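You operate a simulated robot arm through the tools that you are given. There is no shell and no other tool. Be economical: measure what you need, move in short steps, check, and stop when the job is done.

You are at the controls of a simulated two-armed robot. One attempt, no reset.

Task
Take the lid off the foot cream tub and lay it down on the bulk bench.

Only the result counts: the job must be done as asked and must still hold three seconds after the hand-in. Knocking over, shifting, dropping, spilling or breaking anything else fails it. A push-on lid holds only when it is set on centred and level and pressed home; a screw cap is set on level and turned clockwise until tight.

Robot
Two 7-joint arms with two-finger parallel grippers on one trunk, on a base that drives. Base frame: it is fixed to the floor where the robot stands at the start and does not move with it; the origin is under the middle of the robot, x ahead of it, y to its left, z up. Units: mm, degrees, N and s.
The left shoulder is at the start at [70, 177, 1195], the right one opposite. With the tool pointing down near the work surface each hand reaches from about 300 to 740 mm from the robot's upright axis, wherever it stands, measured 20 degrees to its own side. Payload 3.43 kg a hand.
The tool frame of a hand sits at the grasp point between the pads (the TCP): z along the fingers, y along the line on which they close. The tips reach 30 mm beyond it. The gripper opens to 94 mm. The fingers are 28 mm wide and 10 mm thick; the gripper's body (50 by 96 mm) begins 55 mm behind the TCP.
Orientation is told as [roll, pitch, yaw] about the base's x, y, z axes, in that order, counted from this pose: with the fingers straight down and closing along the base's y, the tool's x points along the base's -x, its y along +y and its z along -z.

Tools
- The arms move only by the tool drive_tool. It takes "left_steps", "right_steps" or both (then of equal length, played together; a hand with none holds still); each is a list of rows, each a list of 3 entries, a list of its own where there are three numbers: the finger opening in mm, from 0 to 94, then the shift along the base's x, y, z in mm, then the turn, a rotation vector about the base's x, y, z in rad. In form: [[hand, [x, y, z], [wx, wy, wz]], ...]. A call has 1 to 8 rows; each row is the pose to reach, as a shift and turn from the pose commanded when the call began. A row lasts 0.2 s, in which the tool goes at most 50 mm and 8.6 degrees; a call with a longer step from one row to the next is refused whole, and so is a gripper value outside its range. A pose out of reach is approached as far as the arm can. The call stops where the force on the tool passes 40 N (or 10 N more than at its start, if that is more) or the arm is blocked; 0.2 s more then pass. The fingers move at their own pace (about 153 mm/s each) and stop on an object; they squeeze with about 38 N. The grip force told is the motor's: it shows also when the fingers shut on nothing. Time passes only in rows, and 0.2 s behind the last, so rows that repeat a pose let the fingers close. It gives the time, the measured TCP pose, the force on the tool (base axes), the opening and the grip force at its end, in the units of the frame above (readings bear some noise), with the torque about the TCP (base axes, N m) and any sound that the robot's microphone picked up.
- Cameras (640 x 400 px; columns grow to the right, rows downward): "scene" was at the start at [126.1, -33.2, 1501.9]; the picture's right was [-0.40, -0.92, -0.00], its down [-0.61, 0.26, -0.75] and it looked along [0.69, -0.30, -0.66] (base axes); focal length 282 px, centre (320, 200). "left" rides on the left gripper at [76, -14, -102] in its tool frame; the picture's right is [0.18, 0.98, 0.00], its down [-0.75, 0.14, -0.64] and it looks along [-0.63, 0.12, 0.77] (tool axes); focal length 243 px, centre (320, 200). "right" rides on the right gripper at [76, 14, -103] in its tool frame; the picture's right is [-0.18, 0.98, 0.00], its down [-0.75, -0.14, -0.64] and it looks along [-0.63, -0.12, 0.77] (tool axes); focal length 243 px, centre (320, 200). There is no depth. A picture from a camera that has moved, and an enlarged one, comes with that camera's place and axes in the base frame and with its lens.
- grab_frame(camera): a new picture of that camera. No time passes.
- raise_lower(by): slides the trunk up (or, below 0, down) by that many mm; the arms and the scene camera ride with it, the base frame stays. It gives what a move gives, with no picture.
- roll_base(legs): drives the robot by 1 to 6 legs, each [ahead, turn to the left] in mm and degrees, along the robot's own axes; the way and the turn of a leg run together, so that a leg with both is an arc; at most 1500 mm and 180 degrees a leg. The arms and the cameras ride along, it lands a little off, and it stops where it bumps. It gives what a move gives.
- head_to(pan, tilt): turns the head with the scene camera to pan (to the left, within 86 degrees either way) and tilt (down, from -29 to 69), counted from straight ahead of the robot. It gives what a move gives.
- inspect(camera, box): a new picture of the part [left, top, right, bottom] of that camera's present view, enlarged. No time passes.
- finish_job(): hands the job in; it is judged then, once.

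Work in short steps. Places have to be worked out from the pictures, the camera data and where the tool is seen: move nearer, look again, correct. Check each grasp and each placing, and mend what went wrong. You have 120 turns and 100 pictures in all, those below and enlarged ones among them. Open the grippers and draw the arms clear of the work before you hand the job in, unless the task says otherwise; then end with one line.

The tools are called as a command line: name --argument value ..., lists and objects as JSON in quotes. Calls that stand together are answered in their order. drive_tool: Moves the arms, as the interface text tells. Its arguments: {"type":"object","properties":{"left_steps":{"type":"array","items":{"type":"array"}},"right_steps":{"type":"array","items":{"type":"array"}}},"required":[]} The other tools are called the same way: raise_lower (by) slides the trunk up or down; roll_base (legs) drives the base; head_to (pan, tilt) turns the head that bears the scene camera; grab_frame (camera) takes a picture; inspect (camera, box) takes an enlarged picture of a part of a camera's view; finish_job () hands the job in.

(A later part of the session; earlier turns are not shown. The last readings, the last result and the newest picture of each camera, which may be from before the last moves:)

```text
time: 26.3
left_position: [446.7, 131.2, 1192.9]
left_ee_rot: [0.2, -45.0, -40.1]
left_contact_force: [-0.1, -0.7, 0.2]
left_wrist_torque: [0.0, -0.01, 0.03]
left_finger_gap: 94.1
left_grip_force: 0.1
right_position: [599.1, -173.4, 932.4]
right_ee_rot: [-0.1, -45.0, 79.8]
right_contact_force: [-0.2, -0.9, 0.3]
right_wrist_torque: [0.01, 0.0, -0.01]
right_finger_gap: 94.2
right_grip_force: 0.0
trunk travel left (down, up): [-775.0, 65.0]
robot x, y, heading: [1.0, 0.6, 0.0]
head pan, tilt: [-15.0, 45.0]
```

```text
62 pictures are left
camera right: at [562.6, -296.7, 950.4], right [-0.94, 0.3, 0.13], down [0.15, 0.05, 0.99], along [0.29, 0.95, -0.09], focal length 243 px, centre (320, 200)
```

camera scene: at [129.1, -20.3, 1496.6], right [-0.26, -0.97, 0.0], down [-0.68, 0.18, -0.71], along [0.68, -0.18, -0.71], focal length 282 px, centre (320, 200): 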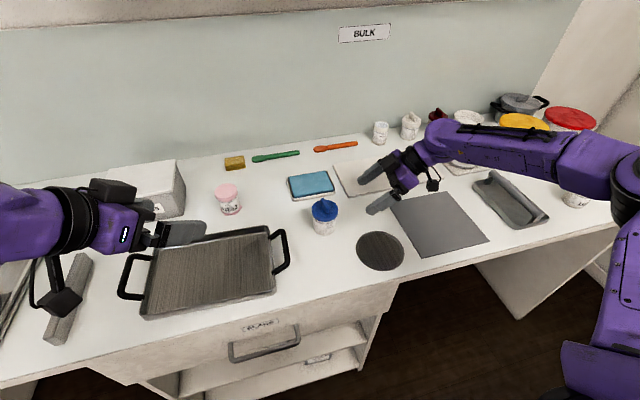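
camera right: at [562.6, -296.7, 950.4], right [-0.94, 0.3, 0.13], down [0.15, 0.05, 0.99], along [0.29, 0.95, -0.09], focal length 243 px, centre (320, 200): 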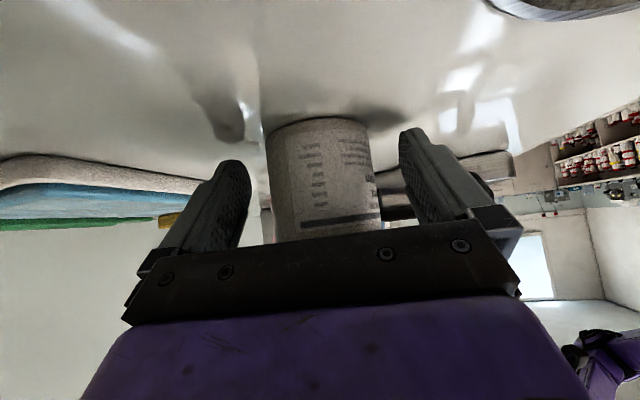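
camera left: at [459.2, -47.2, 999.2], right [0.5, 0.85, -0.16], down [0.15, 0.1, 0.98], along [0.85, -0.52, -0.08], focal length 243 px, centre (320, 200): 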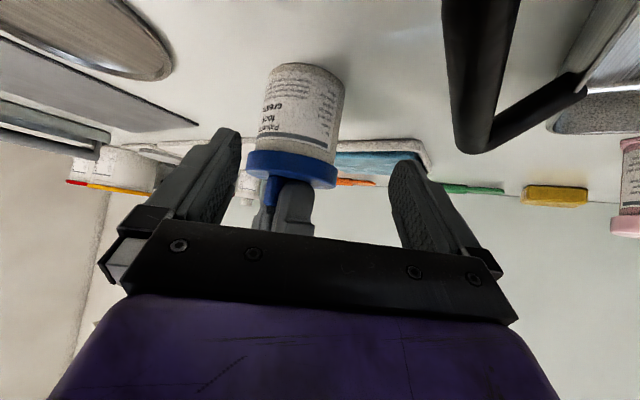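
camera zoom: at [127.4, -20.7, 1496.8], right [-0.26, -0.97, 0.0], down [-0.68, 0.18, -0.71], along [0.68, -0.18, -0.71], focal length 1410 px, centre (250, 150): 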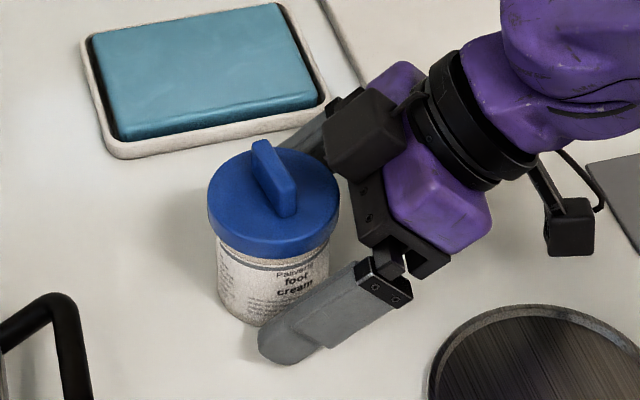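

The fingers straddle the body below the lid, centred. I close the right hand on the tub.

drive_tool --right_steps '[[75, [0, 0, 0], [0, 0, 0]], [60, [0, 0, 0], [0, 0, 0]], [40, [0, 0, 0], [0, 0, 0]], [30, [0, 0, 0], [0, 0, 0]], [30, [0, 0, 0], [0, 0, 0]]]'

inspect --camera "scene" --box '[270, 170, 398, 250]'

```text
time: 27.5
left_position: [447.5, 131.4, 1191.9]
left_ee_rot: [0.1, -44.9, -40.0]
left_contact_force: [0.3, 0.2, 0.0]
left_wrist_torque: [0.0, 0.01, 0.0]
left_finger_gap: 93.9
left_grip_force: 0.0
right_position: [599.8, -173.8, 932.0]
right_ee_rot: [0.0, -44.9, 79.8]
right_contact_force: [0.1, -0.2, -0.2]
right_wrist_torque: [0.0, 0.0, 0.01]
right_finger_gap: 63.0
right_grip_force: 37.9
trunk travel left (down, up): [-775.0, 65.0]
robot x, y, heading: [3.0, -1.5, 0.1]
head pan, tilt: [-15.0, 45.0]
```

```text
5.00 times, centred on (334, 210) of scene
camera zoom: at [127.6, -20.6, 1496.7], right [-0.26, -0.97, 0.0], down [-0.68, 0.18, -0.71], along [0.68, -0.18, -0.71], focal length 1410 px, centre (250, 150)
```

zoom: 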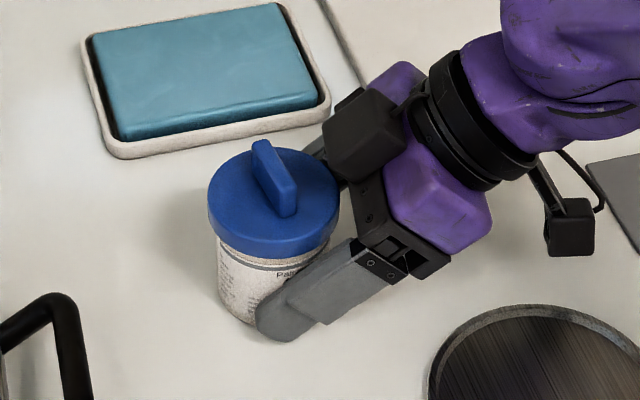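

The tub body is held at 63 mm. Now I turn the left hand upright, yawed 8.5°, and bring it near and above the fin.

drive_tool --left_steps '[[80, [14, -24, -5], [0.0274, 0.0972, 0.1]], [60, [28, -48, -10], [0.0548, 0.1944, 0.2]], [50, [43, -72, -15], [0.0823, 0.2916, 0.3]], [50, [57, -96, -20], [0.1097, 0.3889, 0.4]], [50, [71, -119, -26], [0.1371, 0.486, 0.5]], [50, [86, -143, -31], [0.1645, 0.5833, 0.6]], [50, [100, -167, -36], [0.192, 0.6805, 0.701]], [50, [114, -191, -41], [0.2194, 0.7777, 0.8012]]]'

grab_frame --camera "left"

grab_frame --camera "scene"

```text
time: 29.3
left_position: [556.9, -62.5, 1150.4]
left_ee_rot: [0.2, 0.1, 8.5]
left_contact_force: [0.3, -0.3, 0.0]
left_wrist_torque: [0.04, -0.01, -0.02]
left_finger_gap: 49.7
left_grip_force: 0.1
right_position: [599.3, -176.1, 932.3]
right_ee_rot: [0.0, -45.2, 79.9]
right_contact_force: [1.0, -0.1, 1.6]
right_wrist_torque: [-0.03, 0.0, 0.03]
right_finger_gap: 63.1
right_grip_force: 38.7
trunk travel left (down, up): [-775.0, 65.0]
robot x, y, heading: [0.4, -2.0, 0.2]
head pan, tilt: [-15.0, 45.0]
```

```text
60 pictures are left
camera left: at [484.3, -89.4, 1252.5], right [-0.32, 0.95, 0.0], down [0.73, 0.25, 0.64], along [0.61, 0.21, -0.77], focal length 243 px, centre (320, 200)
```

left: 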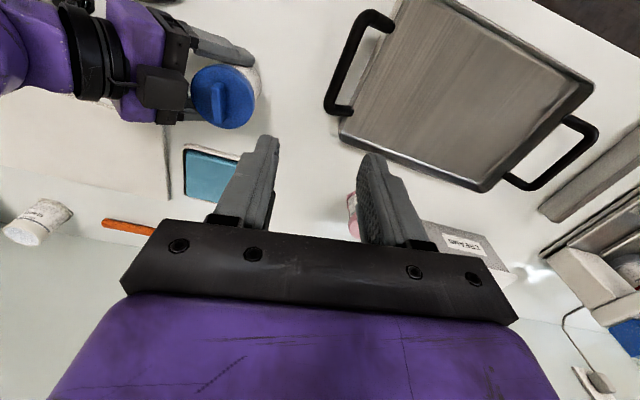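

```text
59 pictures are left
camera scene: at [128.3, -23.4, 1496.7], right [-0.26, -0.97, 0.0], down [-0.68, 0.18, -0.71], along [0.68, -0.18, -0.71], focal length 282 px, centre (320, 200)
```

scene: 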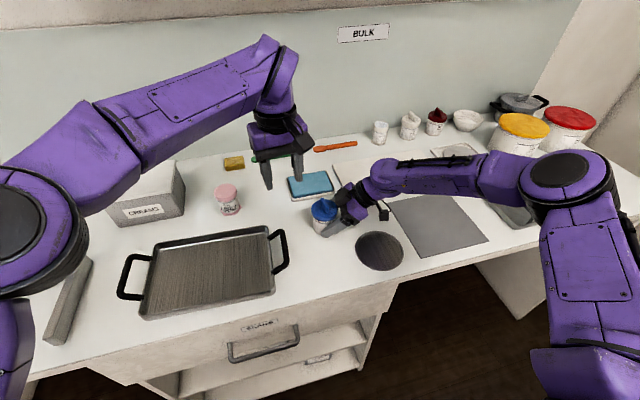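

inspect --camera "left" --box '[110, 0, 290, 150]'

```text
2.67 times, centred on (200, 75) of left
camera zoom: at [484.3, -89.4, 1252.5], right [-0.32, 0.95, 0.0], down [0.73, 0.25, 0.64], along [0.61, 0.21, -0.77], focal length 647 px, centre (640, 533)
```

zoom: 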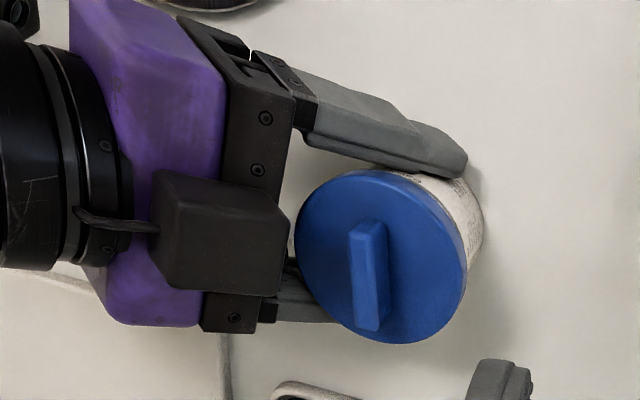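

The black block on the right gripper sits close to where the left finger must go. I re-grip with the right hand tilted flatter (35° from horizontal) to swing it away.

drive_tool --right_steps '[[80, [0, 0, 0], [0, 0, 0]], [84, [0, 0, 0], [0, 0, 0]], [84, [0, 0, -1], [0.0573, -0.0101, 0]], [84, [0, 0, -1], [0.1146, -0.0202, 0]], [84, [0, 0, -2], [0.1719, -0.0303, 0]], [84, [0, 0, -2], [0.1719, -0.0303, 0]]]'

inspect --camera "left" --box '[110, 0, 290, 150]'

grab_frame --camera "right"

inspect --camera "scene" --box '[270, 170, 398, 250]'

```text
time: 30.7
left_position: [557.8, -59.6, 1150.5]
left_ee_rot: [0.0, 0.0, 8.5]
left_contact_force: [0.0, 0.8, -0.1]
left_wrist_torque: [0.02, 0.01, 0.03]
left_finger_gap: 50.2
left_grip_force: 0.1
right_position: [598.4, -173.7, 929.3]
right_ee_rot: [0.0, -55.1, 80.0]
right_contact_force: [0.2, -0.7, 0.3]
right_wrist_torque: [0.02, -0.01, -0.01]
right_finger_gap: 84.0
right_grip_force: 0.0
trunk travel left (down, up): [-775.0, 65.0]
robot x, y, heading: [-1.9, 0.6, 0.2]
head pan, tilt: [-15.0, 45.0]
```

```text
2.67 times, centred on (200, 75) of left
camera zoom: at [484.2, -86.3, 1253.1], right [-0.33, 0.95, 0.0], down [0.72, 0.25, 0.64], along [0.61, 0.21, -0.77], focal length 647 px, centre (640, 533)
```

zoom: 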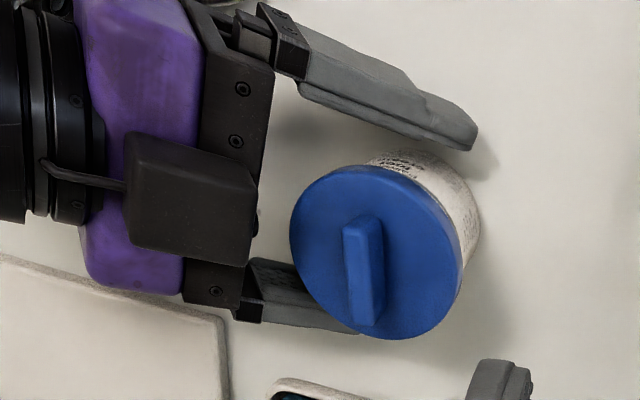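

```text
56 pictures are left
camera right: at [561.9, -298.2, 925.0], right [-0.95, 0.28, 0.15], down [0.12, -0.12, 0.99], along [0.29, 0.95, 0.08], focal length 243 px, centre (320, 200)
```

right: 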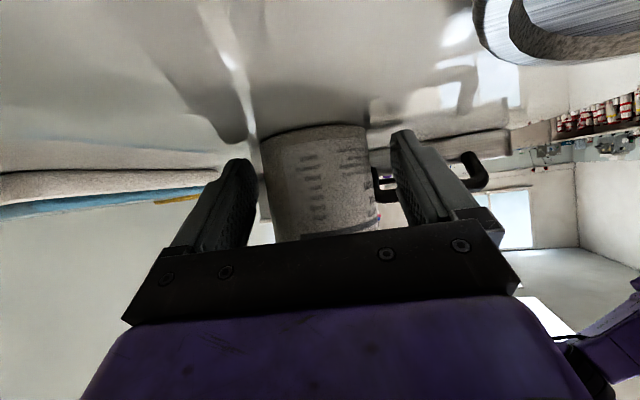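

```text
5.00 times, centred on (334, 210) of scene
camera zoom: at [127.6, -20.6, 1496.7], right [-0.26, -0.97, 0.0], down [-0.68, 0.18, -0.71], along [0.68, -0.18, -0.71], focal length 1410 px, centre (250, 150)
```

zoom: 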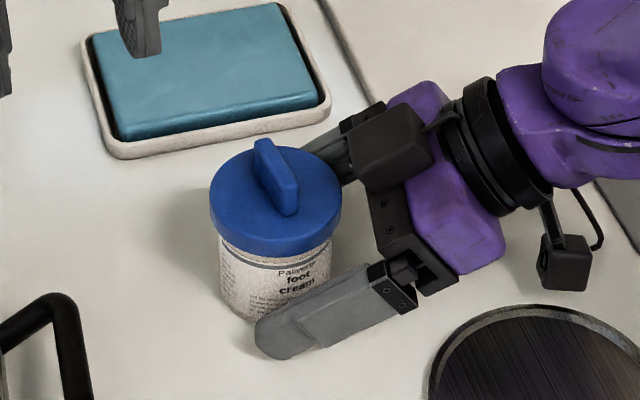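

Clearance is much better. I close the right hand on the tub again and bring the left hand above the fin.

drive_tool --right_steps '[[70, [0, 0, 0], [0, 0, 0]], [50, [0, 0, 0], [0, 0, 0]], [30, [0, 0, 0], [0, 0, 0]], [30, [0, 0, 0], [0, 0, 0]], [30, [0, 0, 0], [0, 0, 0]]]' --left_steps '[[40, [10, -24, -12], [0, 0, 0]], [24, [20, -48, -24], [0, 0, 0]], [20, [30, -72, -36], [0, 0, 0]], [20, [38, -90, -55], [0, 0, 0]], [20, [41, -102, -72], [0, 0, 0]]]'

grab_frame --camera "left"

inspect --camera "left" --box '[240, 60, 400, 200]'

inspect --camera "scene" --box '[270, 150, 398, 250]'

```text
time: 31.9
left_position: [575.4, -113.1, 1079.0]
left_ee_rot: [-0.1, -0.1, 8.3]
left_contact_force: [0.3, 0.4, 0.3]
left_wrist_torque: [0.0, 0.04, -0.03]
left_finger_gap: 19.8
left_grip_force: 0.2
left hand out of reach, approached as far as the arm can: row 2, 3, 4, 5
right_position: [598.7, -174.9, 929.0]
right_ee_rot: [-0.1, -55.1, 79.9]
right_contact_force: [0.9, -1.5, 3.5]
right_wrist_torque: [-0.01, -0.01, -0.03]
right_finger_gap: 63.5
right_grip_force: 38.5
trunk travel left (down, up): [-775.0, 65.0]
robot x, y, heading: [1.0, -0.7, -0.0]
head pan, tilt: [-15.0, 45.0]
```

```text
54 pictures are left
camera left: at [501.8, -139.4, 1181.1], right [-0.33, 0.95, 0.0], down [0.72, 0.25, 0.64], along [0.61, 0.21, -0.77], focal length 243 px, centre (320, 200)
```

left: 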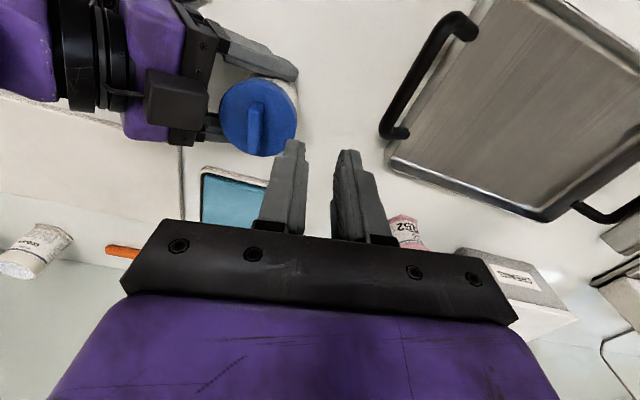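

```text
2.86 times, centred on (320, 130) of left
camera zoom: at [501.8, -139.4, 1181.1], right [-0.33, 0.95, 0.0], down [0.72, 0.25, 0.64], along [0.61, 0.21, -0.77], focal length 693 px, centre (320, 400)
```

zoom: 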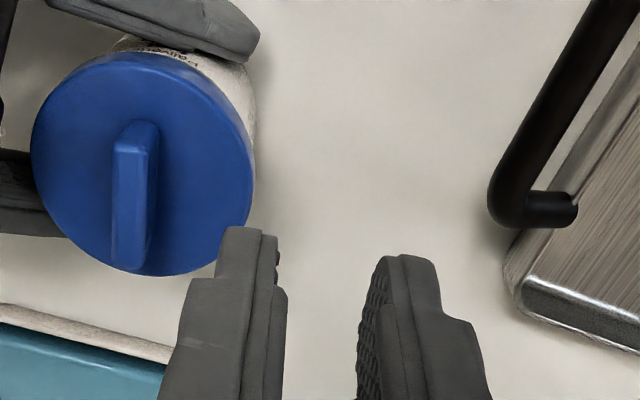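

```text
4.00 times, centred on (334, 200) of scene
camera zoom: at [127.3, -20.7, 1496.9], right [-0.26, -0.97, 0.0], down [-0.68, 0.18, -0.71], along [0.68, -0.18, -0.71], focal length 1128 px, centre (264, 200)
```

zoom: 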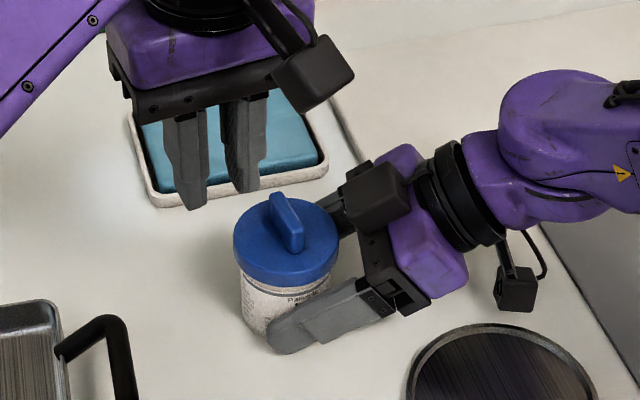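

The left arm can't reach this far across (it stalled at [575,-113]). The right hand has a firm hold on the tub, so I'll lift the tub with it to a spot both hands reach and take the lid off there. Left hand goes up and back first.

drive_tool --left_steps '[[20, [-11, 21, 30], [0, 0, 0]], [20, [-22, 43, 60], [0, 0, 0]], [30, [-34, 64, 91], [0, 0, 0]], [30, [-45, 86, 120], [0, 0, 0]], [30, [-56, 107, 152], [0, 0, 0]], [30, [-56, 107, 152], [0, 0, 0]]]'

drive_tool --right_steps '[[30, [0, 0, 5], [0, 0, 0]], [30, [0, 0, 15], [0, 0, 0]], [30, [0, 0, 30], [0, 0, 0]], [30, [0, 0, 45], [0, 0, 0]], [30, [0, 0, 60], [0, 0, 0]]]'

grab_frame --camera "scene"

```text
time: 33.3
left_position: [521.9, -5.5, 1231.8]
left_ee_rot: [0.0, -0.1, 8.4]
left_contact_force: [-0.9, 0.1, 0.0]
left_wrist_torque: [0.01, 0.0, -0.01]
left_finger_gap: 30.3
left_grip_force: 0.0
right_position: [597.6, -173.1, 929.3]
right_ee_rot: [0.0, -55.1, 80.0]
right_contact_force: [-1.5, 0.5, 4.1]
right_wrist_torque: [0.0, -0.06, 0.05]
right_finger_gap: 63.3
right_grip_force: 38.6
trunk travel left (down, up): [-775.0, 65.0]
robot x, y, heading: [1.3, -2.4, 0.0]
head pan, tilt: [-15.0, 45.0]
```

```text
time: 34.5
left_position: [523.4, -4.6, 1232.2]
left_ee_rot: [-0.1, 0.0, 8.4]
left_contact_force: [0.6, 0.2, -1.0]
left_wrist_torque: [-0.03, 0.01, -0.02]
left_finger_gap: 30.2
left_grip_force: 0.1
right_position: [597.8, -176.3, 987.6]
right_ee_rot: [0.2, -55.1, 79.9]
right_contact_force: [0.1, 0.5, -1.4]
right_wrist_torque: [-0.01, -0.01, 0.01]
right_finger_gap: 61.0
right_grip_force: 37.7
trunk travel left (down, up): [-775.0, 65.0]
robot x, y, heading: [-5.0, 1.2, 0.1]
head pan, tilt: [-15.0, 45.0]
```

```text
51 pictures are left
camera scene: at [127.2, -20.8, 1496.8], right [-0.26, -0.97, 0.0], down [-0.68, 0.18, -0.71], along [0.68, -0.18, -0.71], focal length 282 px, centre (320, 200)
```

scene: 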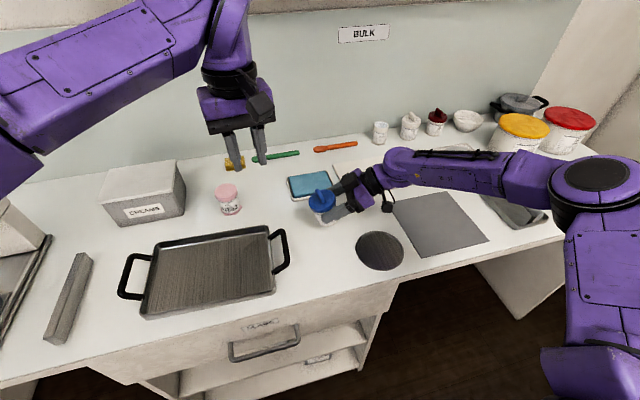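

The right gap changed 63→61, so I check how the tub sits in the grip.

inspect --camera "scene" --box '[280, 160, 408, 240]'

grab_frame --camera "right"

```text
5.00 times, centred on (344, 200) of scene
camera zoom: at [127.2, -20.8, 1496.8], right [-0.26, -0.97, 0.0], down [-0.68, 0.18, -0.71], along [0.68, -0.18, -0.71], focal length 1410 px, centre (200, 200)
```

zoom: 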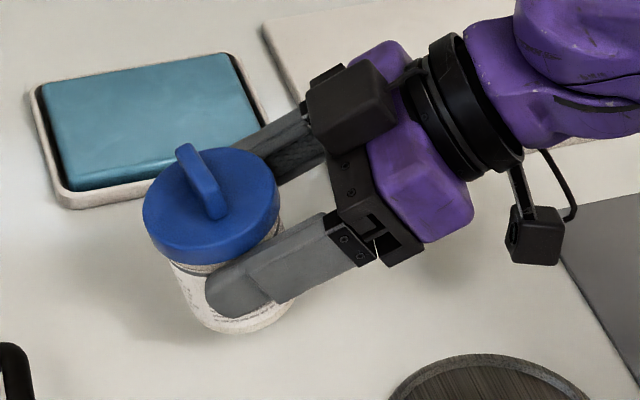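

```text
49 pictures are left
camera right: at [561.6, -299.4, 984.6], right [-0.95, 0.28, 0.15], down [0.12, -0.12, 0.99], along [0.29, 0.95, 0.08], focal length 243 px, centre (320, 200)
```

right: 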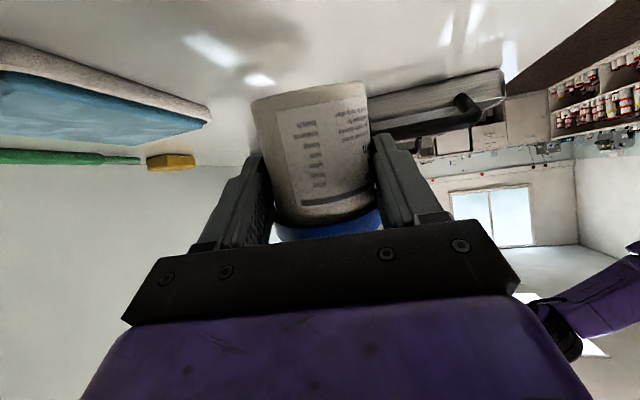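

The tub swivelled about the finger line as it left the bench, so the grip is too weak for air work. I lower it back gently; contact should right it.

drive_tool --right_steps '[[30, [0, 0, -12], [0, 0, 0]], [30, [0, 0, -24], [0, 0, 0]], [30, [0, 0, -34], [0, 0, 0]], [30, [0, 0, -42], [0, 0, 0]], [30, [0, 0, -48], [0, 0, 0]], [30, [0, 0, -53], [0, 0, 0]], [30, [0, 0, -57], [0, 0, 0]], [30, [0, 0, -60], [0, 0, 0]]]'

grab_frame --camera "right"

inspect --camera "scene" --box '[270, 170, 398, 250]'

```text
time: 36.3
left_position: [520.9, -7.2, 1233.8]
left_ee_rot: [0.0, -0.3, 8.4]
left_contact_force: [0.9, -0.4, 0.6]
left_wrist_torque: [-0.02, 0.04, 0.0]
left_finger_gap: 29.8
left_grip_force: 0.1
right_position: [596.0, -175.2, 931.4]
right_ee_rot: [-0.4, -55.2, 80.2]
right_contact_force: [-0.4, -10.3, 29.1]
right_wrist_torque: [0.87, -0.12, 0.04]
right_finger_gap: 61.5
right_grip_force: 38.5
trunk travel left (down, up): [-775.0, 65.0]
robot x, y, heading: [-2.3, -0.5, -0.1]
head pan, tilt: [-15.0, 45.0]
```

```text
48 pictures are left
camera right: at [559.5, -299.4, 927.0], right [-0.95, 0.28, 0.15], down [0.12, -0.12, 0.99], along [0.29, 0.95, 0.08], focal length 243 px, centre (320, 200)
```

right: 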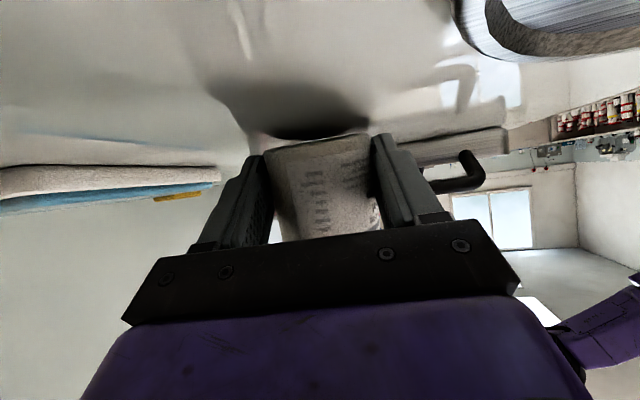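

```text
5.00 times, centred on (334, 210) of scene
camera zoom: at [122.4, -22.4, 1497.3], right [-0.26, -0.97, 0.0], down [-0.68, 0.18, -0.71], along [0.69, -0.18, -0.7], focal length 1410 px, centre (250, 150)
```

zoom: 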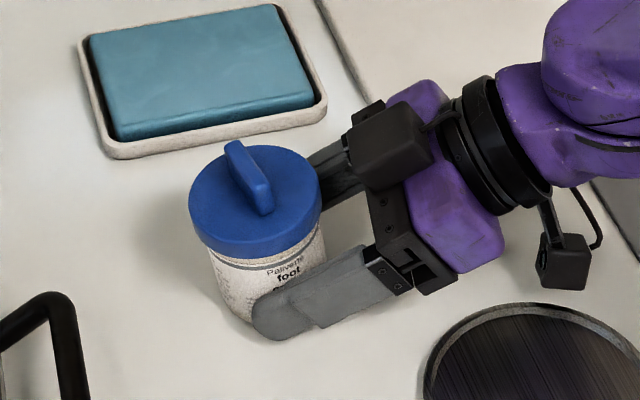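

It's still leaning ~10° with 29 N on its far edge. I relieve the pressure by 2 mm and open slowly so it settles upright between the fingers.

drive_tool --right_steps '[[60, [0, 0, 2], [0, 0, 0]], [63, [0, 0, 2], [0, 0, 0]], [66, [0, 0, 2], [0, 0, 0]], [70, [0, 0, 2], [0, 0, 0]], [74, [0, 0, 2], [0, 0, 0]], [80, [0, 0, 2], [0, 0, 0]]]'

grab_frame --camera "right"

inspect --camera "scene" --box '[270, 170, 398, 250]'

```text
time: 37.7
left_position: [523.3, -5.3, 1231.6]
left_ee_rot: [0.1, -0.1, 8.4]
left_contact_force: [0.0, 0.4, -0.1]
left_wrist_torque: [-0.01, -0.03, 0.04]
left_finger_gap: 30.1
left_grip_force: 0.0
right_position: [599.5, -172.2, 929.0]
right_ee_rot: [0.0, -55.0, 79.9]
right_contact_force: [0.2, -0.4, 0.7]
right_wrist_torque: [0.06, 0.02, 0.02]
right_finger_gap: 79.9
right_grip_force: 0.1
trunk travel left (down, up): [-775.0, 65.0]
robot x, y, heading: [-1.1, -0.1, -0.1]
head pan, tilt: [-15.0, 45.0]
```

```text
46 pictures are left
camera right: at [562.2, -297.5, 926.0], right [-0.95, 0.28, 0.15], down [0.12, -0.12, 0.99], along [0.29, 0.95, 0.08], focal length 243 px, centre (320, 200)
```

right: 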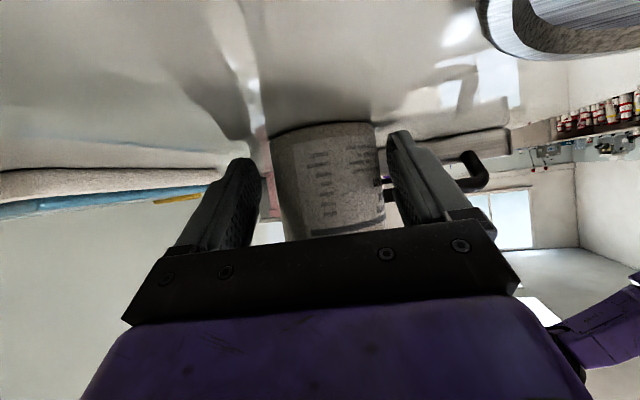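

```text
5.00 times, centred on (334, 210) of scene
camera zoom: at [127.6, -20.9, 1496.7], right [-0.26, -0.97, 0.0], down [-0.68, 0.18, -0.71], along [0.68, -0.18, -0.71], focal length 1410 px, centre (250, 150)
```

zoom: 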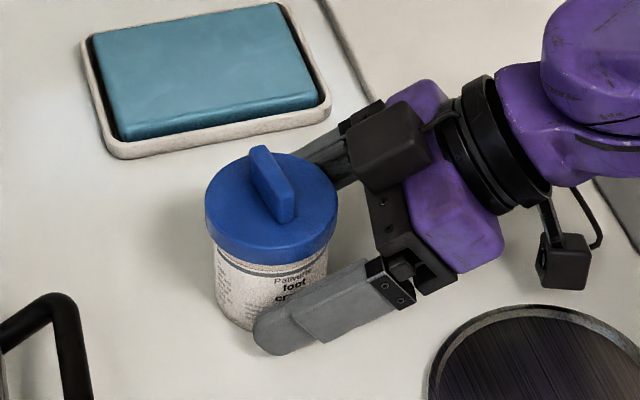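

The tub stands upright again at nearly its old place. I'll turn the base about 20° to the right so both arms reach it comfortably; first the right hand withdraws along its axis and rises.

drive_tool --right_steps '[[90, [0, 0, 0], [0, 0, 0]], [90, [-4, -24, 17], [0, 0, 0]], [90, [-8, -48, 34], [0, 0, 0]], [90, [-13, -75, 53], [0, 0, 0]], [90, [-17, -100, 71], [0, 0, 0]], [90, [-21, -121, 100], [0, 0, 0]], [90, [-21, -130, 145], [0, 0, 0]], [90, [-21, -130, 190], [0, 0, 0]]]'

roll_base --legs '[[0, -20]]'

head_to --pan 5 --tilt 45

grab_frame --camera "scene"

grab_frame --camera "left"

```text
time: 39.5
left_position: [521.9, -5.1, 1232.8]
left_ee_rot: [0.1, 0.0, 8.4]
left_contact_force: [-0.8, 0.5, 0.4]
left_wrist_torque: [0.0, 0.01, -0.01]
left_finger_gap: 29.6
left_grip_force: 0.0
right_position: [575.2, -305.3, 1118.4]
right_ee_rot: [0.1, -55.0, 79.8]
right_contact_force: [-0.9, 0.5, 0.5]
right_wrist_torque: [0.03, -0.01, -0.01]
right_finger_gap: 89.8
right_grip_force: 0.1
trunk travel left (down, up): [-775.0, 65.0]
robot x, y, heading: [-0.0, 1.6, -0.2]
head pan, tilt: [-15.0, 45.0]
```

```text
time: 41.0
left_position: [493.7, -180.0, 1231.3]
left_ee_rot: [0.1, 0.0, -11.0]
left_contact_force: [-1.3, -0.6, 0.3]
left_wrist_torque: [-0.01, -0.05, 0.01]
left_finger_gap: 30.1
left_grip_force: 0.1
right_position: [441.5, -479.9, 1117.6]
right_ee_rot: [0.1, -55.0, 60.3]
right_contact_force: [-0.1, 0.6, -1.0]
right_wrist_torque: [-0.04, -0.01, 0.01]
right_finger_gap: 90.3
right_grip_force: 0.1
trunk travel left (down, up): [-775.0, 65.0]
robot x, y, heading: [-1.6, -2.0, -19.2]
head pan, tilt: [-15.0, 45.0]
```

```text
time: 41.8
left_position: [492.4, -180.7, 1231.8]
left_ee_rot: [0.0, 0.0, -11.1]
left_contact_force: [0.5, 0.7, 0.2]
left_wrist_torque: [-0.03, -0.03, 0.0]
left_finger_gap: 30.2
left_grip_force: 0.1
right_position: [440.0, -481.8, 1116.4]
right_ee_rot: [0.1, -55.2, 60.4]
right_contact_force: [0.5, -0.1, -0.3]
right_wrist_torque: [0.02, -0.01, -0.03]
right_finger_gap: 90.0
right_grip_force: 0.0
trunk travel left (down, up): [-775.0, 65.0]
robot x, y, heading: [4.1, 0.2, -19.6]
head pan, tilt: [5.0, 45.0]
```

```text
44 pictures are left
camera scene: at [124.5, -37.7, 1496.8], right [-0.25, -0.97, 0.0], down [-0.68, 0.18, -0.71], along [0.68, -0.18, -0.71], focal length 282 px, centre (320, 200)
```

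scene: 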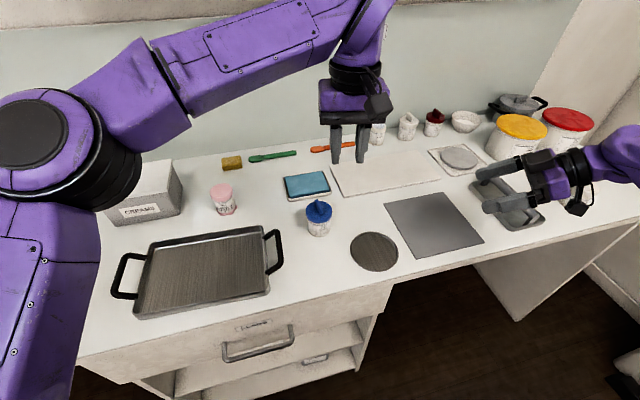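

```text
43 pictures are left
camera left: at [413.5, -181.4, 1333.8], right [0.01, 1.0, 0.0], down [0.77, -0.01, 0.64], along [0.64, -0.01, -0.77], focal length 243 px, centre (320, 200)
```

left: 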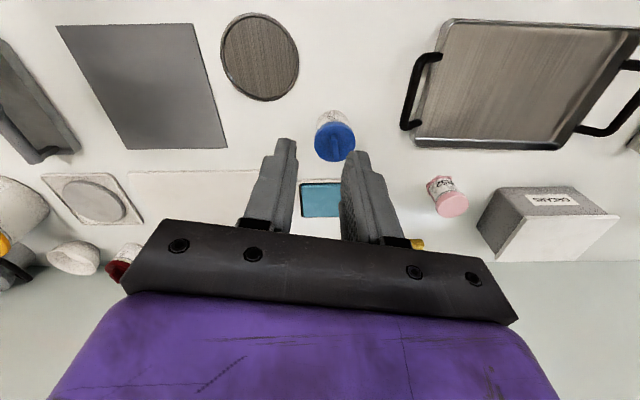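

Now I bring the left hand over the tub, yawing back to about 8.5°, to test its reach and look at the fin.

drive_tool --left_steps '[[30, [27, 4, -36], [0, 0, 0.085]], [30, [54, 8, -72], [0, 0, 0.17]], [30, [80, 13, -110], [0, 0, 0.255]], [30, [107, 17, -140], [0, 0, 0.34]], [30, [107, 17, -140], [0, 0, 0.34]]]'

inspect --camera "left" --box '[240, 60, 400, 200]'

inspect --camera "scene" --box '[254, 150, 382, 250]'

```text
time: 43.0
left_position: [597.7, -164.3, 1094.0]
left_ee_rot: [-0.1, 0.0, 8.4]
left_contact_force: [-0.2, -0.3, -0.8]
left_wrist_torque: [0.0, -0.02, -0.01]
left_finger_gap: 30.0
left_grip_force: 0.1
right_position: [441.4, -480.4, 1118.3]
right_ee_rot: [0.1, -55.2, 60.4]
right_contact_force: [1.1, -0.3, 0.1]
right_wrist_torque: [-0.01, 0.04, -0.02]
right_finger_gap: 90.1
right_grip_force: 0.2
trunk travel left (down, up): [-775.0, 65.0]
robot x, y, heading: [0.5, 3.3, -19.4]
head pan, tilt: [5.0, 45.0]
```

```text
2.86 times, centred on (320, 130) of left
camera zoom: at [524.5, -189.8, 1195.8], right [-0.33, 0.95, 0.0], down [0.72, 0.25, 0.64], along [0.61, 0.21, -0.77], focal length 693 px, centre (320, 400)
```

zoom: 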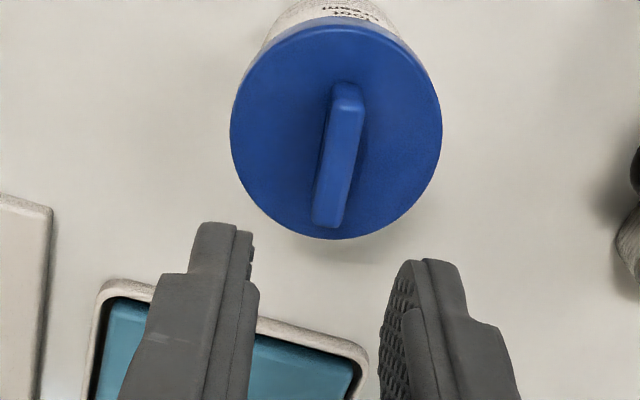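

```text
4.00 times, centred on (318, 200) of scene
camera zoom: at [123.8, -37.1, 1496.8], right [-0.25, -0.97, 0.0], down [-0.68, 0.18, -0.71], along [0.68, -0.18, -0.71], focal length 1128 px, centre (328, 200)
```

zoom: 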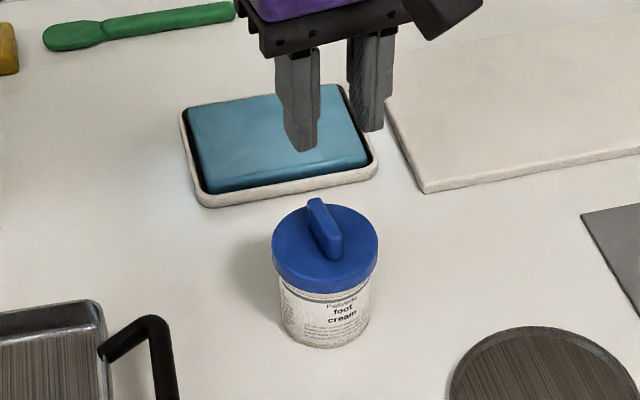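

The left hand reaches well; the fin's centre is about [597,-160] and at about 10.5° yaw. Now the right hand comes back to its pre-grasp pose, 150 mm back along its axis.

drive_tool --right_steps '[[94, [15, 34, -17], [0, 0, 0]], [94, [30, 68, -35], [0, 0, 0]], [94, [45, 102, -52], [0, 0, 0]], [94, [60, 136, -69], [0, 0, 0]], [94, [75, 170, -87], [0, 0, 0]], [94, [90, 204, -104], [0, 0, 0]]]'

grab_frame --camera "right"

```text
time: 44.4
left_position: [598.4, -161.9, 1094.0]
left_ee_rot: [0.1, -0.1, 8.2]
left_contact_force: [-0.2, 0.2, 0.3]
left_wrist_torque: [-0.05, 0.02, 0.0]
left_finger_gap: 29.8
left_grip_force: 0.1
right_position: [529.8, -276.1, 1012.9]
right_ee_rot: [0.1, -55.0, 60.2]
right_contact_force: [-0.2, 1.1, -0.8]
right_wrist_torque: [-0.04, 0.02, -0.05]
right_finger_gap: 94.0
right_grip_force: 0.0
trunk travel left (down, up): [-775.0, 65.0]
robot x, y, heading: [2.2, 0.4, -19.6]
head pan, tilt: [5.0, 45.0]
```

```text
40 pictures are left
camera right: at [454.2, -380.9, 1009.8], right [-0.8, 0.58, 0.15], down [0.08, -0.15, 0.99], along [0.59, 0.8, 0.08], focal length 243 px, centre (320, 200)
```

right: 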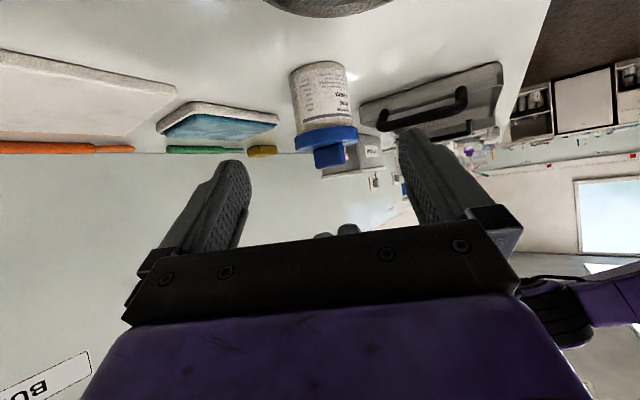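

The tub is centred. I advance 148 mm along the axis with the left hand held high, then check.

drive_tool --right_steps '[[94, [12, 21, -17], [0, 0, 0]], [94, [24, 43, -34], [0, 0, 0]], [90, [36, 64, -52], [0, 0, 0]], [86, [47, 82, -67], [0, 0, 0]], [84, [55, 97, -78], [0, 0, 0]], [84, [61, 107, -85], [0, 0, 0]]]'

grab_frame --camera "right"

inspect --camera "scene" --box '[254, 170, 382, 250]'

inspect --camera "left" --box '[200, 20, 400, 200]'

```text
time: 45.8
left_position: [599.3, -162.3, 1093.5]
left_ee_rot: [0.0, 0.1, 8.2]
left_contact_force: [0.6, -0.1, 0.5]
left_wrist_torque: [-0.04, 0.02, -0.01]
left_finger_gap: 30.0
left_grip_force: 0.0
right_position: [591.9, -169.7, 929.8]
right_ee_rot: [0.0, -55.2, 60.3]
right_contact_force: [0.4, 0.3, -0.4]
right_wrist_torque: [0.04, 0.05, 0.0]
right_finger_gap: 83.9
right_grip_force: 0.1
trunk travel left (down, up): [-775.0, 65.0]
robot x, y, heading: [-0.1, -1.0, -19.4]
head pan, tilt: [5.0, 45.0]
```

```text
39 pictures are left
camera right: at [515.5, -275.2, 925.4], right [-0.8, 0.58, 0.15], down [0.08, -0.15, 0.99], along [0.59, 0.8, 0.08], focal length 243 px, centre (320, 200)
```

right: 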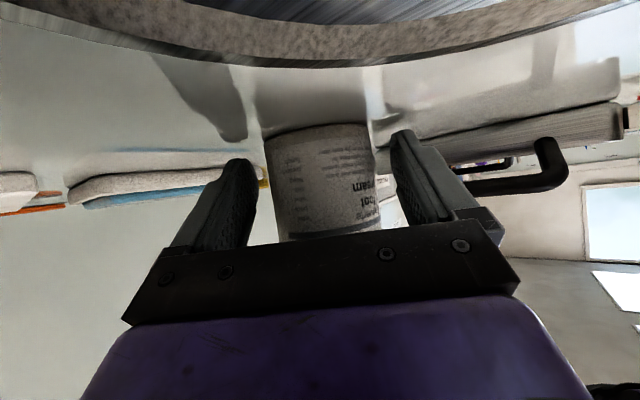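

```text
5.00 times, centred on (318, 210) of scene
camera zoom: at [125.2, -36.7, 1496.7], right [-0.25, -0.97, 0.0], down [-0.68, 0.18, -0.71], along [0.68, -0.18, -0.71], focal length 1410 px, centre (330, 150)
```

zoom: 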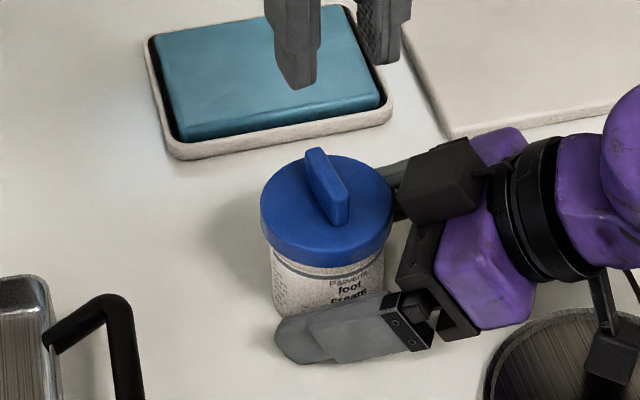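

```text
2.22 times, centred on (300, 110) of left
camera zoom: at [525.2, -189.4, 1195.8], right [-0.32, 0.95, 0.0], down [0.72, 0.25, 0.64], along [0.61, 0.21, -0.77], focal length 539 px, centre (364, 400)
```

zoom: 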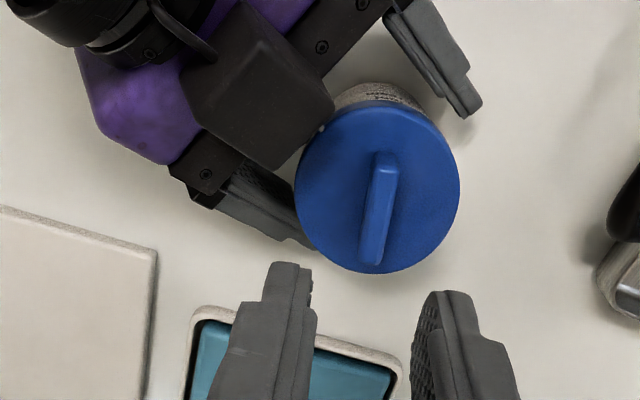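

Well placed. I close the right hand on the tub body.

drive_tool --right_steps '[[72, [0, 0, 0], [0, 0, 0]], [64, [0, 0, 0], [0, 0, 0]], [50, [0, 0, 0], [0, 0, 0]], [30, [0, 0, 0], [0, 0, 0]], [30, [0, 0, 0], [0, 0, 0]]]'

inspect --camera "left" --box '[240, 40, 400, 180]'

inspect --camera "scene" --box '[254, 170, 382, 250]'

```text
time: 47.0
left_position: [597.7, -164.2, 1093.7]
left_ee_rot: [0.0, 0.0, 8.2]
left_contact_force: [0.3, 0.2, 0.2]
left_wrist_torque: [0.0, 0.02, -0.03]
left_finger_gap: 29.9
left_grip_force: 0.2
right_position: [592.0, -170.8, 930.1]
right_ee_rot: [0.1, -55.0, 60.3]
right_contact_force: [0.0, 0.0, -0.2]
right_wrist_torque: [0.02, 0.01, 0.0]
right_finger_gap: 62.6
right_grip_force: 37.7
trunk travel left (down, up): [-775.0, 65.0]
robot x, y, heading: [1.6, 0.0, -19.9]
head pan, tilt: [5.0, 45.0]
```

```text
2.86 times, centred on (320, 110) of left
camera zoom: at [525.0, -189.7, 1195.8], right [-0.32, 0.95, 0.0], down [0.72, 0.25, 0.64], along [0.61, 0.21, -0.77], focal length 693 px, centre (320, 457)
```

zoom: 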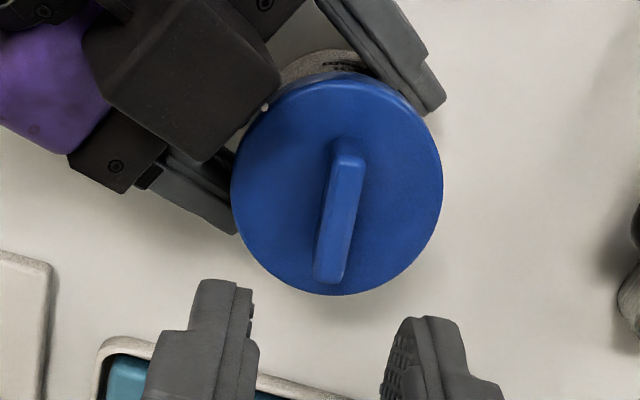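

```text
5.00 times, centred on (318, 210) of scene
camera zoom: at [124.9, -36.9, 1496.7], right [-0.25, -0.97, 0.0], down [-0.68, 0.18, -0.71], along [0.68, -0.18, -0.71], focal length 1410 px, centre (330, 150)
```

zoom: 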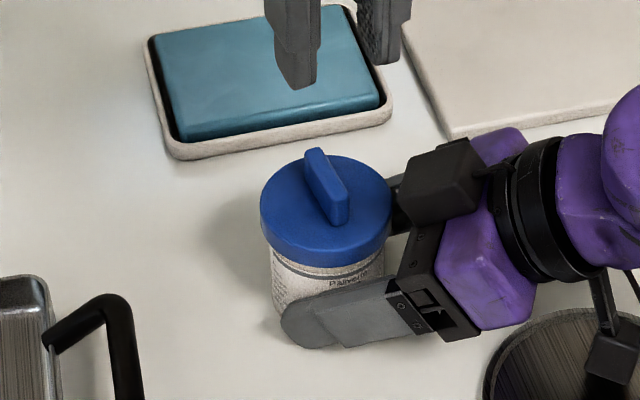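

Tub held. The fin is centred at [598,-159], yaw ≈10.7°. I shift the left hand +3.5 mm in y, trim the yaw, and descend with a 24 mm opening.

drive_tool --left_steps '[[24, [0, 3.5, -20], [0, 0, 0.04]], [24, [0, 3.5, -45], [0, 0, 0.04]], [24, [0, 3.5, -60], [0, 0, 0.04]], [24, [0, 3.5, -72], [0, 0, 0.04]], [24, [0, 3.5, -80], [0, 0, 0.04]], [24, [0, 3.5, -85], [0, 0, 0.04]]]'

inspect --camera "left" --box '[240, 40, 400, 240]'

inspect --camera "scene" --box '[254, 170, 382, 250]'

```text
time: 48.4
left_position: [598.3, -159.7, 1005.4]
left_ee_rot: [0.0, 0.0, 10.6]
left_contact_force: [-0.6, 0.6, 0.0]
left_wrist_torque: [0.03, 0.01, -0.01]
left_finger_gap: 24.0
left_grip_force: 0.0
right_position: [592.3, -170.8, 929.4]
right_ee_rot: [0.1, -55.1, 60.3]
right_contact_force: [-0.1, -0.4, 0.1]
right_wrist_torque: [-0.02, 0.0, -0.04]
right_finger_gap: 62.4
right_grip_force: 38.2
trunk travel left (down, up): [-775.0, 65.0]
robot x, y, heading: [0.7, 0.2, -19.6]
head pan, tilt: [5.0, 45.0]
```

```text
2.00 times, centred on (320, 140) of left
camera zoom: at [525.6, -188.7, 1108.6], right [-0.36, 0.93, 0.0], down [0.71, 0.28, 0.64], along [0.6, 0.23, -0.77], focal length 485 px, centre (320, 320)
```

zoom: 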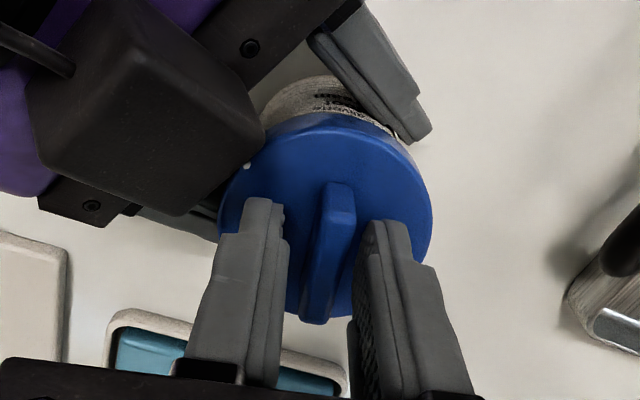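

```text
5.00 times, centred on (318, 210) of scene
camera zoom: at [125.0, -37.0, 1496.7], right [-0.25, -0.97, 0.0], down [-0.68, 0.18, -0.71], along [0.68, -0.18, -0.71], focal length 1410 px, centre (330, 150)
```

zoom: 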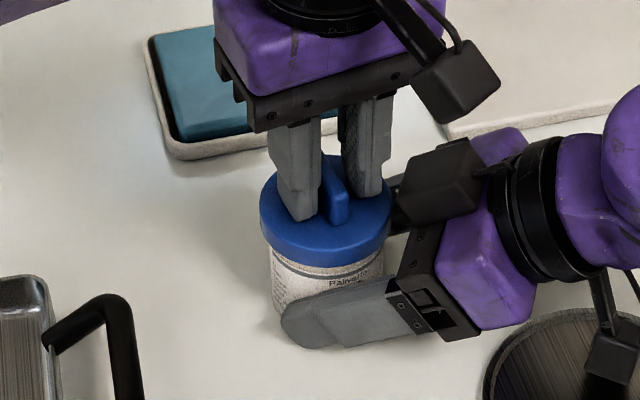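

The fingers straddle the fin. I close on it, then pull up 1–3 mm to sense what kind of lid it is.

drive_tool --left_steps '[[10, [0, 0, 0], [0, 0, 0]], [0, [0, 0, 0], [0, 0, 0]], [0, [0, 0, 0], [0, 0, 0]], [0, [0, 0, 1], [0, 0, 0]], [0, [0, 0, 2], [0, 0, 0]], [0, [0, 0, 2], [0, 0, 0]]]'

```text
time: 49.8
left_position: [598.0, -159.5, 1008.6]
left_ee_rot: [0.1, 0.0, 10.6]
left_contact_force: [-3.0, 4.1, -3.6]
left_wrist_torque: [0.15, 0.06, 0.0]
left_finger_gap: 8.2
left_grip_force: 37.8
right_position: [590.4, -171.7, 930.6]
right_ee_rot: [0.1, -55.1, 60.3]
right_contact_force: [3.4, -5.7, 2.9]
right_wrist_torque: [0.34, 0.16, -0.07]
right_finger_gap: 62.3
right_grip_force: 37.5
trunk travel left (down, up): [-775.0, 65.0]
robot x, y, heading: [-1.0, 1.4, -19.6]
head pan, tilt: [5.0, 45.0]
heard: snap
```

A "snap" was heard at very little force; I look whether the lid has come free.

inspect --camera "scene" --box '[280, 190, 360, 240]'

```text
8.00 times, centred on (320, 215) of scene
camera zoom: at [125.2, -37.0, 1496.7], right [-0.25, -0.97, 0.0], down [-0.68, 0.18, -0.71], along [0.68, -0.18, -0.71], focal length 2256 px, centre (320, 80)
```

zoom: 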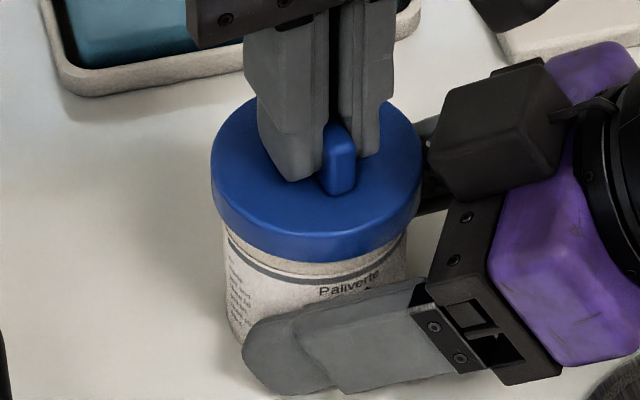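

I lift 4 mm more, slowly, and look again.

drive_tool --left_steps '[[0, [0, 0, 1], [0, 0, 0]], [0, [0, 0, 2], [0, 0, 0]], [0, [0, 0, 3], [0, 0, 0]], [0, [0, 0, 4], [0, 0, 0]]]'

inspect --camera "scene" --box '[280, 190, 360, 240]'

inspect --camera "left" --box '[200, 40, 400, 240]'

```text
time: 50.8
left_position: [598.2, -158.8, 1012.4]
left_ee_rot: [0.0, -0.1, 10.7]
left_contact_force: [-5.4, 8.3, -5.6]
left_wrist_torque: [0.21, 0.14, 0.0]
left_finger_gap: 8.2
left_grip_force: 38.5
right_position: [592.3, -170.7, 929.7]
right_ee_rot: [0.0, -55.1, 60.2]
right_contact_force: [5.7, -6.3, 5.2]
right_wrist_torque: [0.47, 0.28, -0.1]
right_finger_gap: 62.2
right_grip_force: 38.1
trunk travel left (down, up): [-775.0, 65.0]
robot x, y, heading: [-0.4, -0.8, -19.5]
head pan, tilt: [5.0, 45.0]
```

```text
8.00 times, centred on (320, 215) of scene
camera zoom: at [125.1, -37.0, 1496.7], right [-0.25, -0.97, 0.0], down [-0.68, 0.18, -0.71], along [0.68, -0.18, -0.71], focal length 2256 px, centre (320, 80)
```

zoom: 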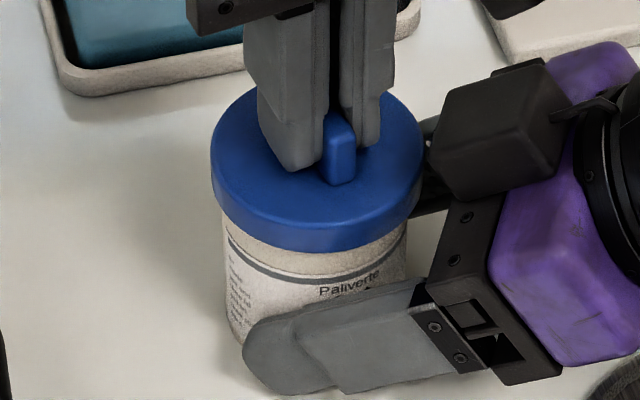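

```text
2.00 times, centred on (300, 140) of left
camera zoom: at [526.5, -188.9, 1114.4], right [-0.36, 0.93, 0.0], down [0.71, 0.28, 0.64], along [0.6, 0.23, -0.77], focal length 485 px, centre (360, 320)
```

zoom: 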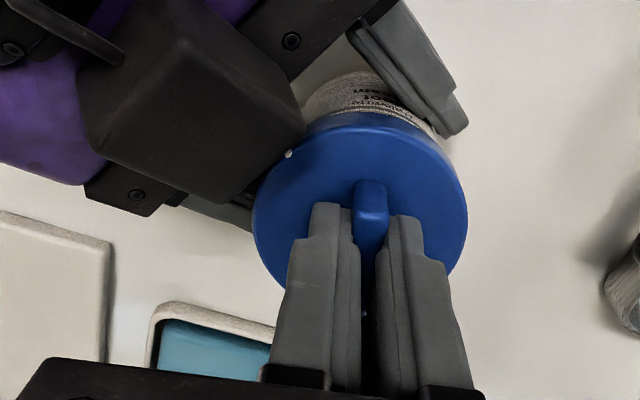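

The lid is off its seat and rising. Forces between the hands grow as it nears the right palm, so I open the right hand and withdraw it before lifting further.

drive_tool --right_steps '[[66, [0, 0, 0], [0, 0, 0]], [72, [0, 0, 0], [0, 0, 0]], [80, [0, 0, 0], [0, 0, 0]], [84, [0, 0, 0], [0, 0, 0]]]'

inspect --camera "scene" --box '[270, 180, 366, 240]'

```text
time: 51.8
left_position: [598.3, -159.3, 1012.8]
left_ee_rot: [0.0, -0.1, 10.6]
left_contact_force: [-0.4, 0.9, -0.6]
left_wrist_torque: [0.01, 0.0, -0.02]
left_finger_gap: 8.3
left_grip_force: 38.3
right_position: [591.5, -170.2, 929.5]
right_ee_rot: [0.1, -55.2, 60.2]
right_contact_force: [0.7, -0.6, 0.8]
right_wrist_torque: [0.01, -0.02, 0.03]
right_finger_gap: 83.8
right_grip_force: 0.0
trunk travel left (down, up): [-775.0, 65.0]
robot x, y, heading: [-1.3, 0.7, -19.4]
head pan, tilt: [5.0, 45.0]
```

```text
6.67 times, centred on (318, 210) of scene
camera zoom: at [124.9, -36.9, 1496.7], right [-0.25, -0.97, 0.0], down [-0.68, 0.18, -0.71], along [0.68, -0.18, -0.71], focal length 1880 px, centre (333, 133)
```

zoom: 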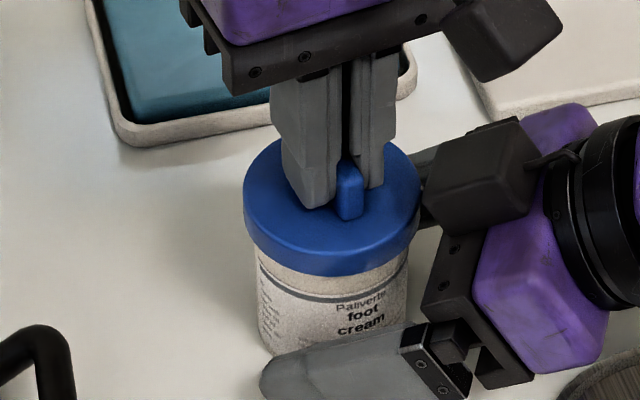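

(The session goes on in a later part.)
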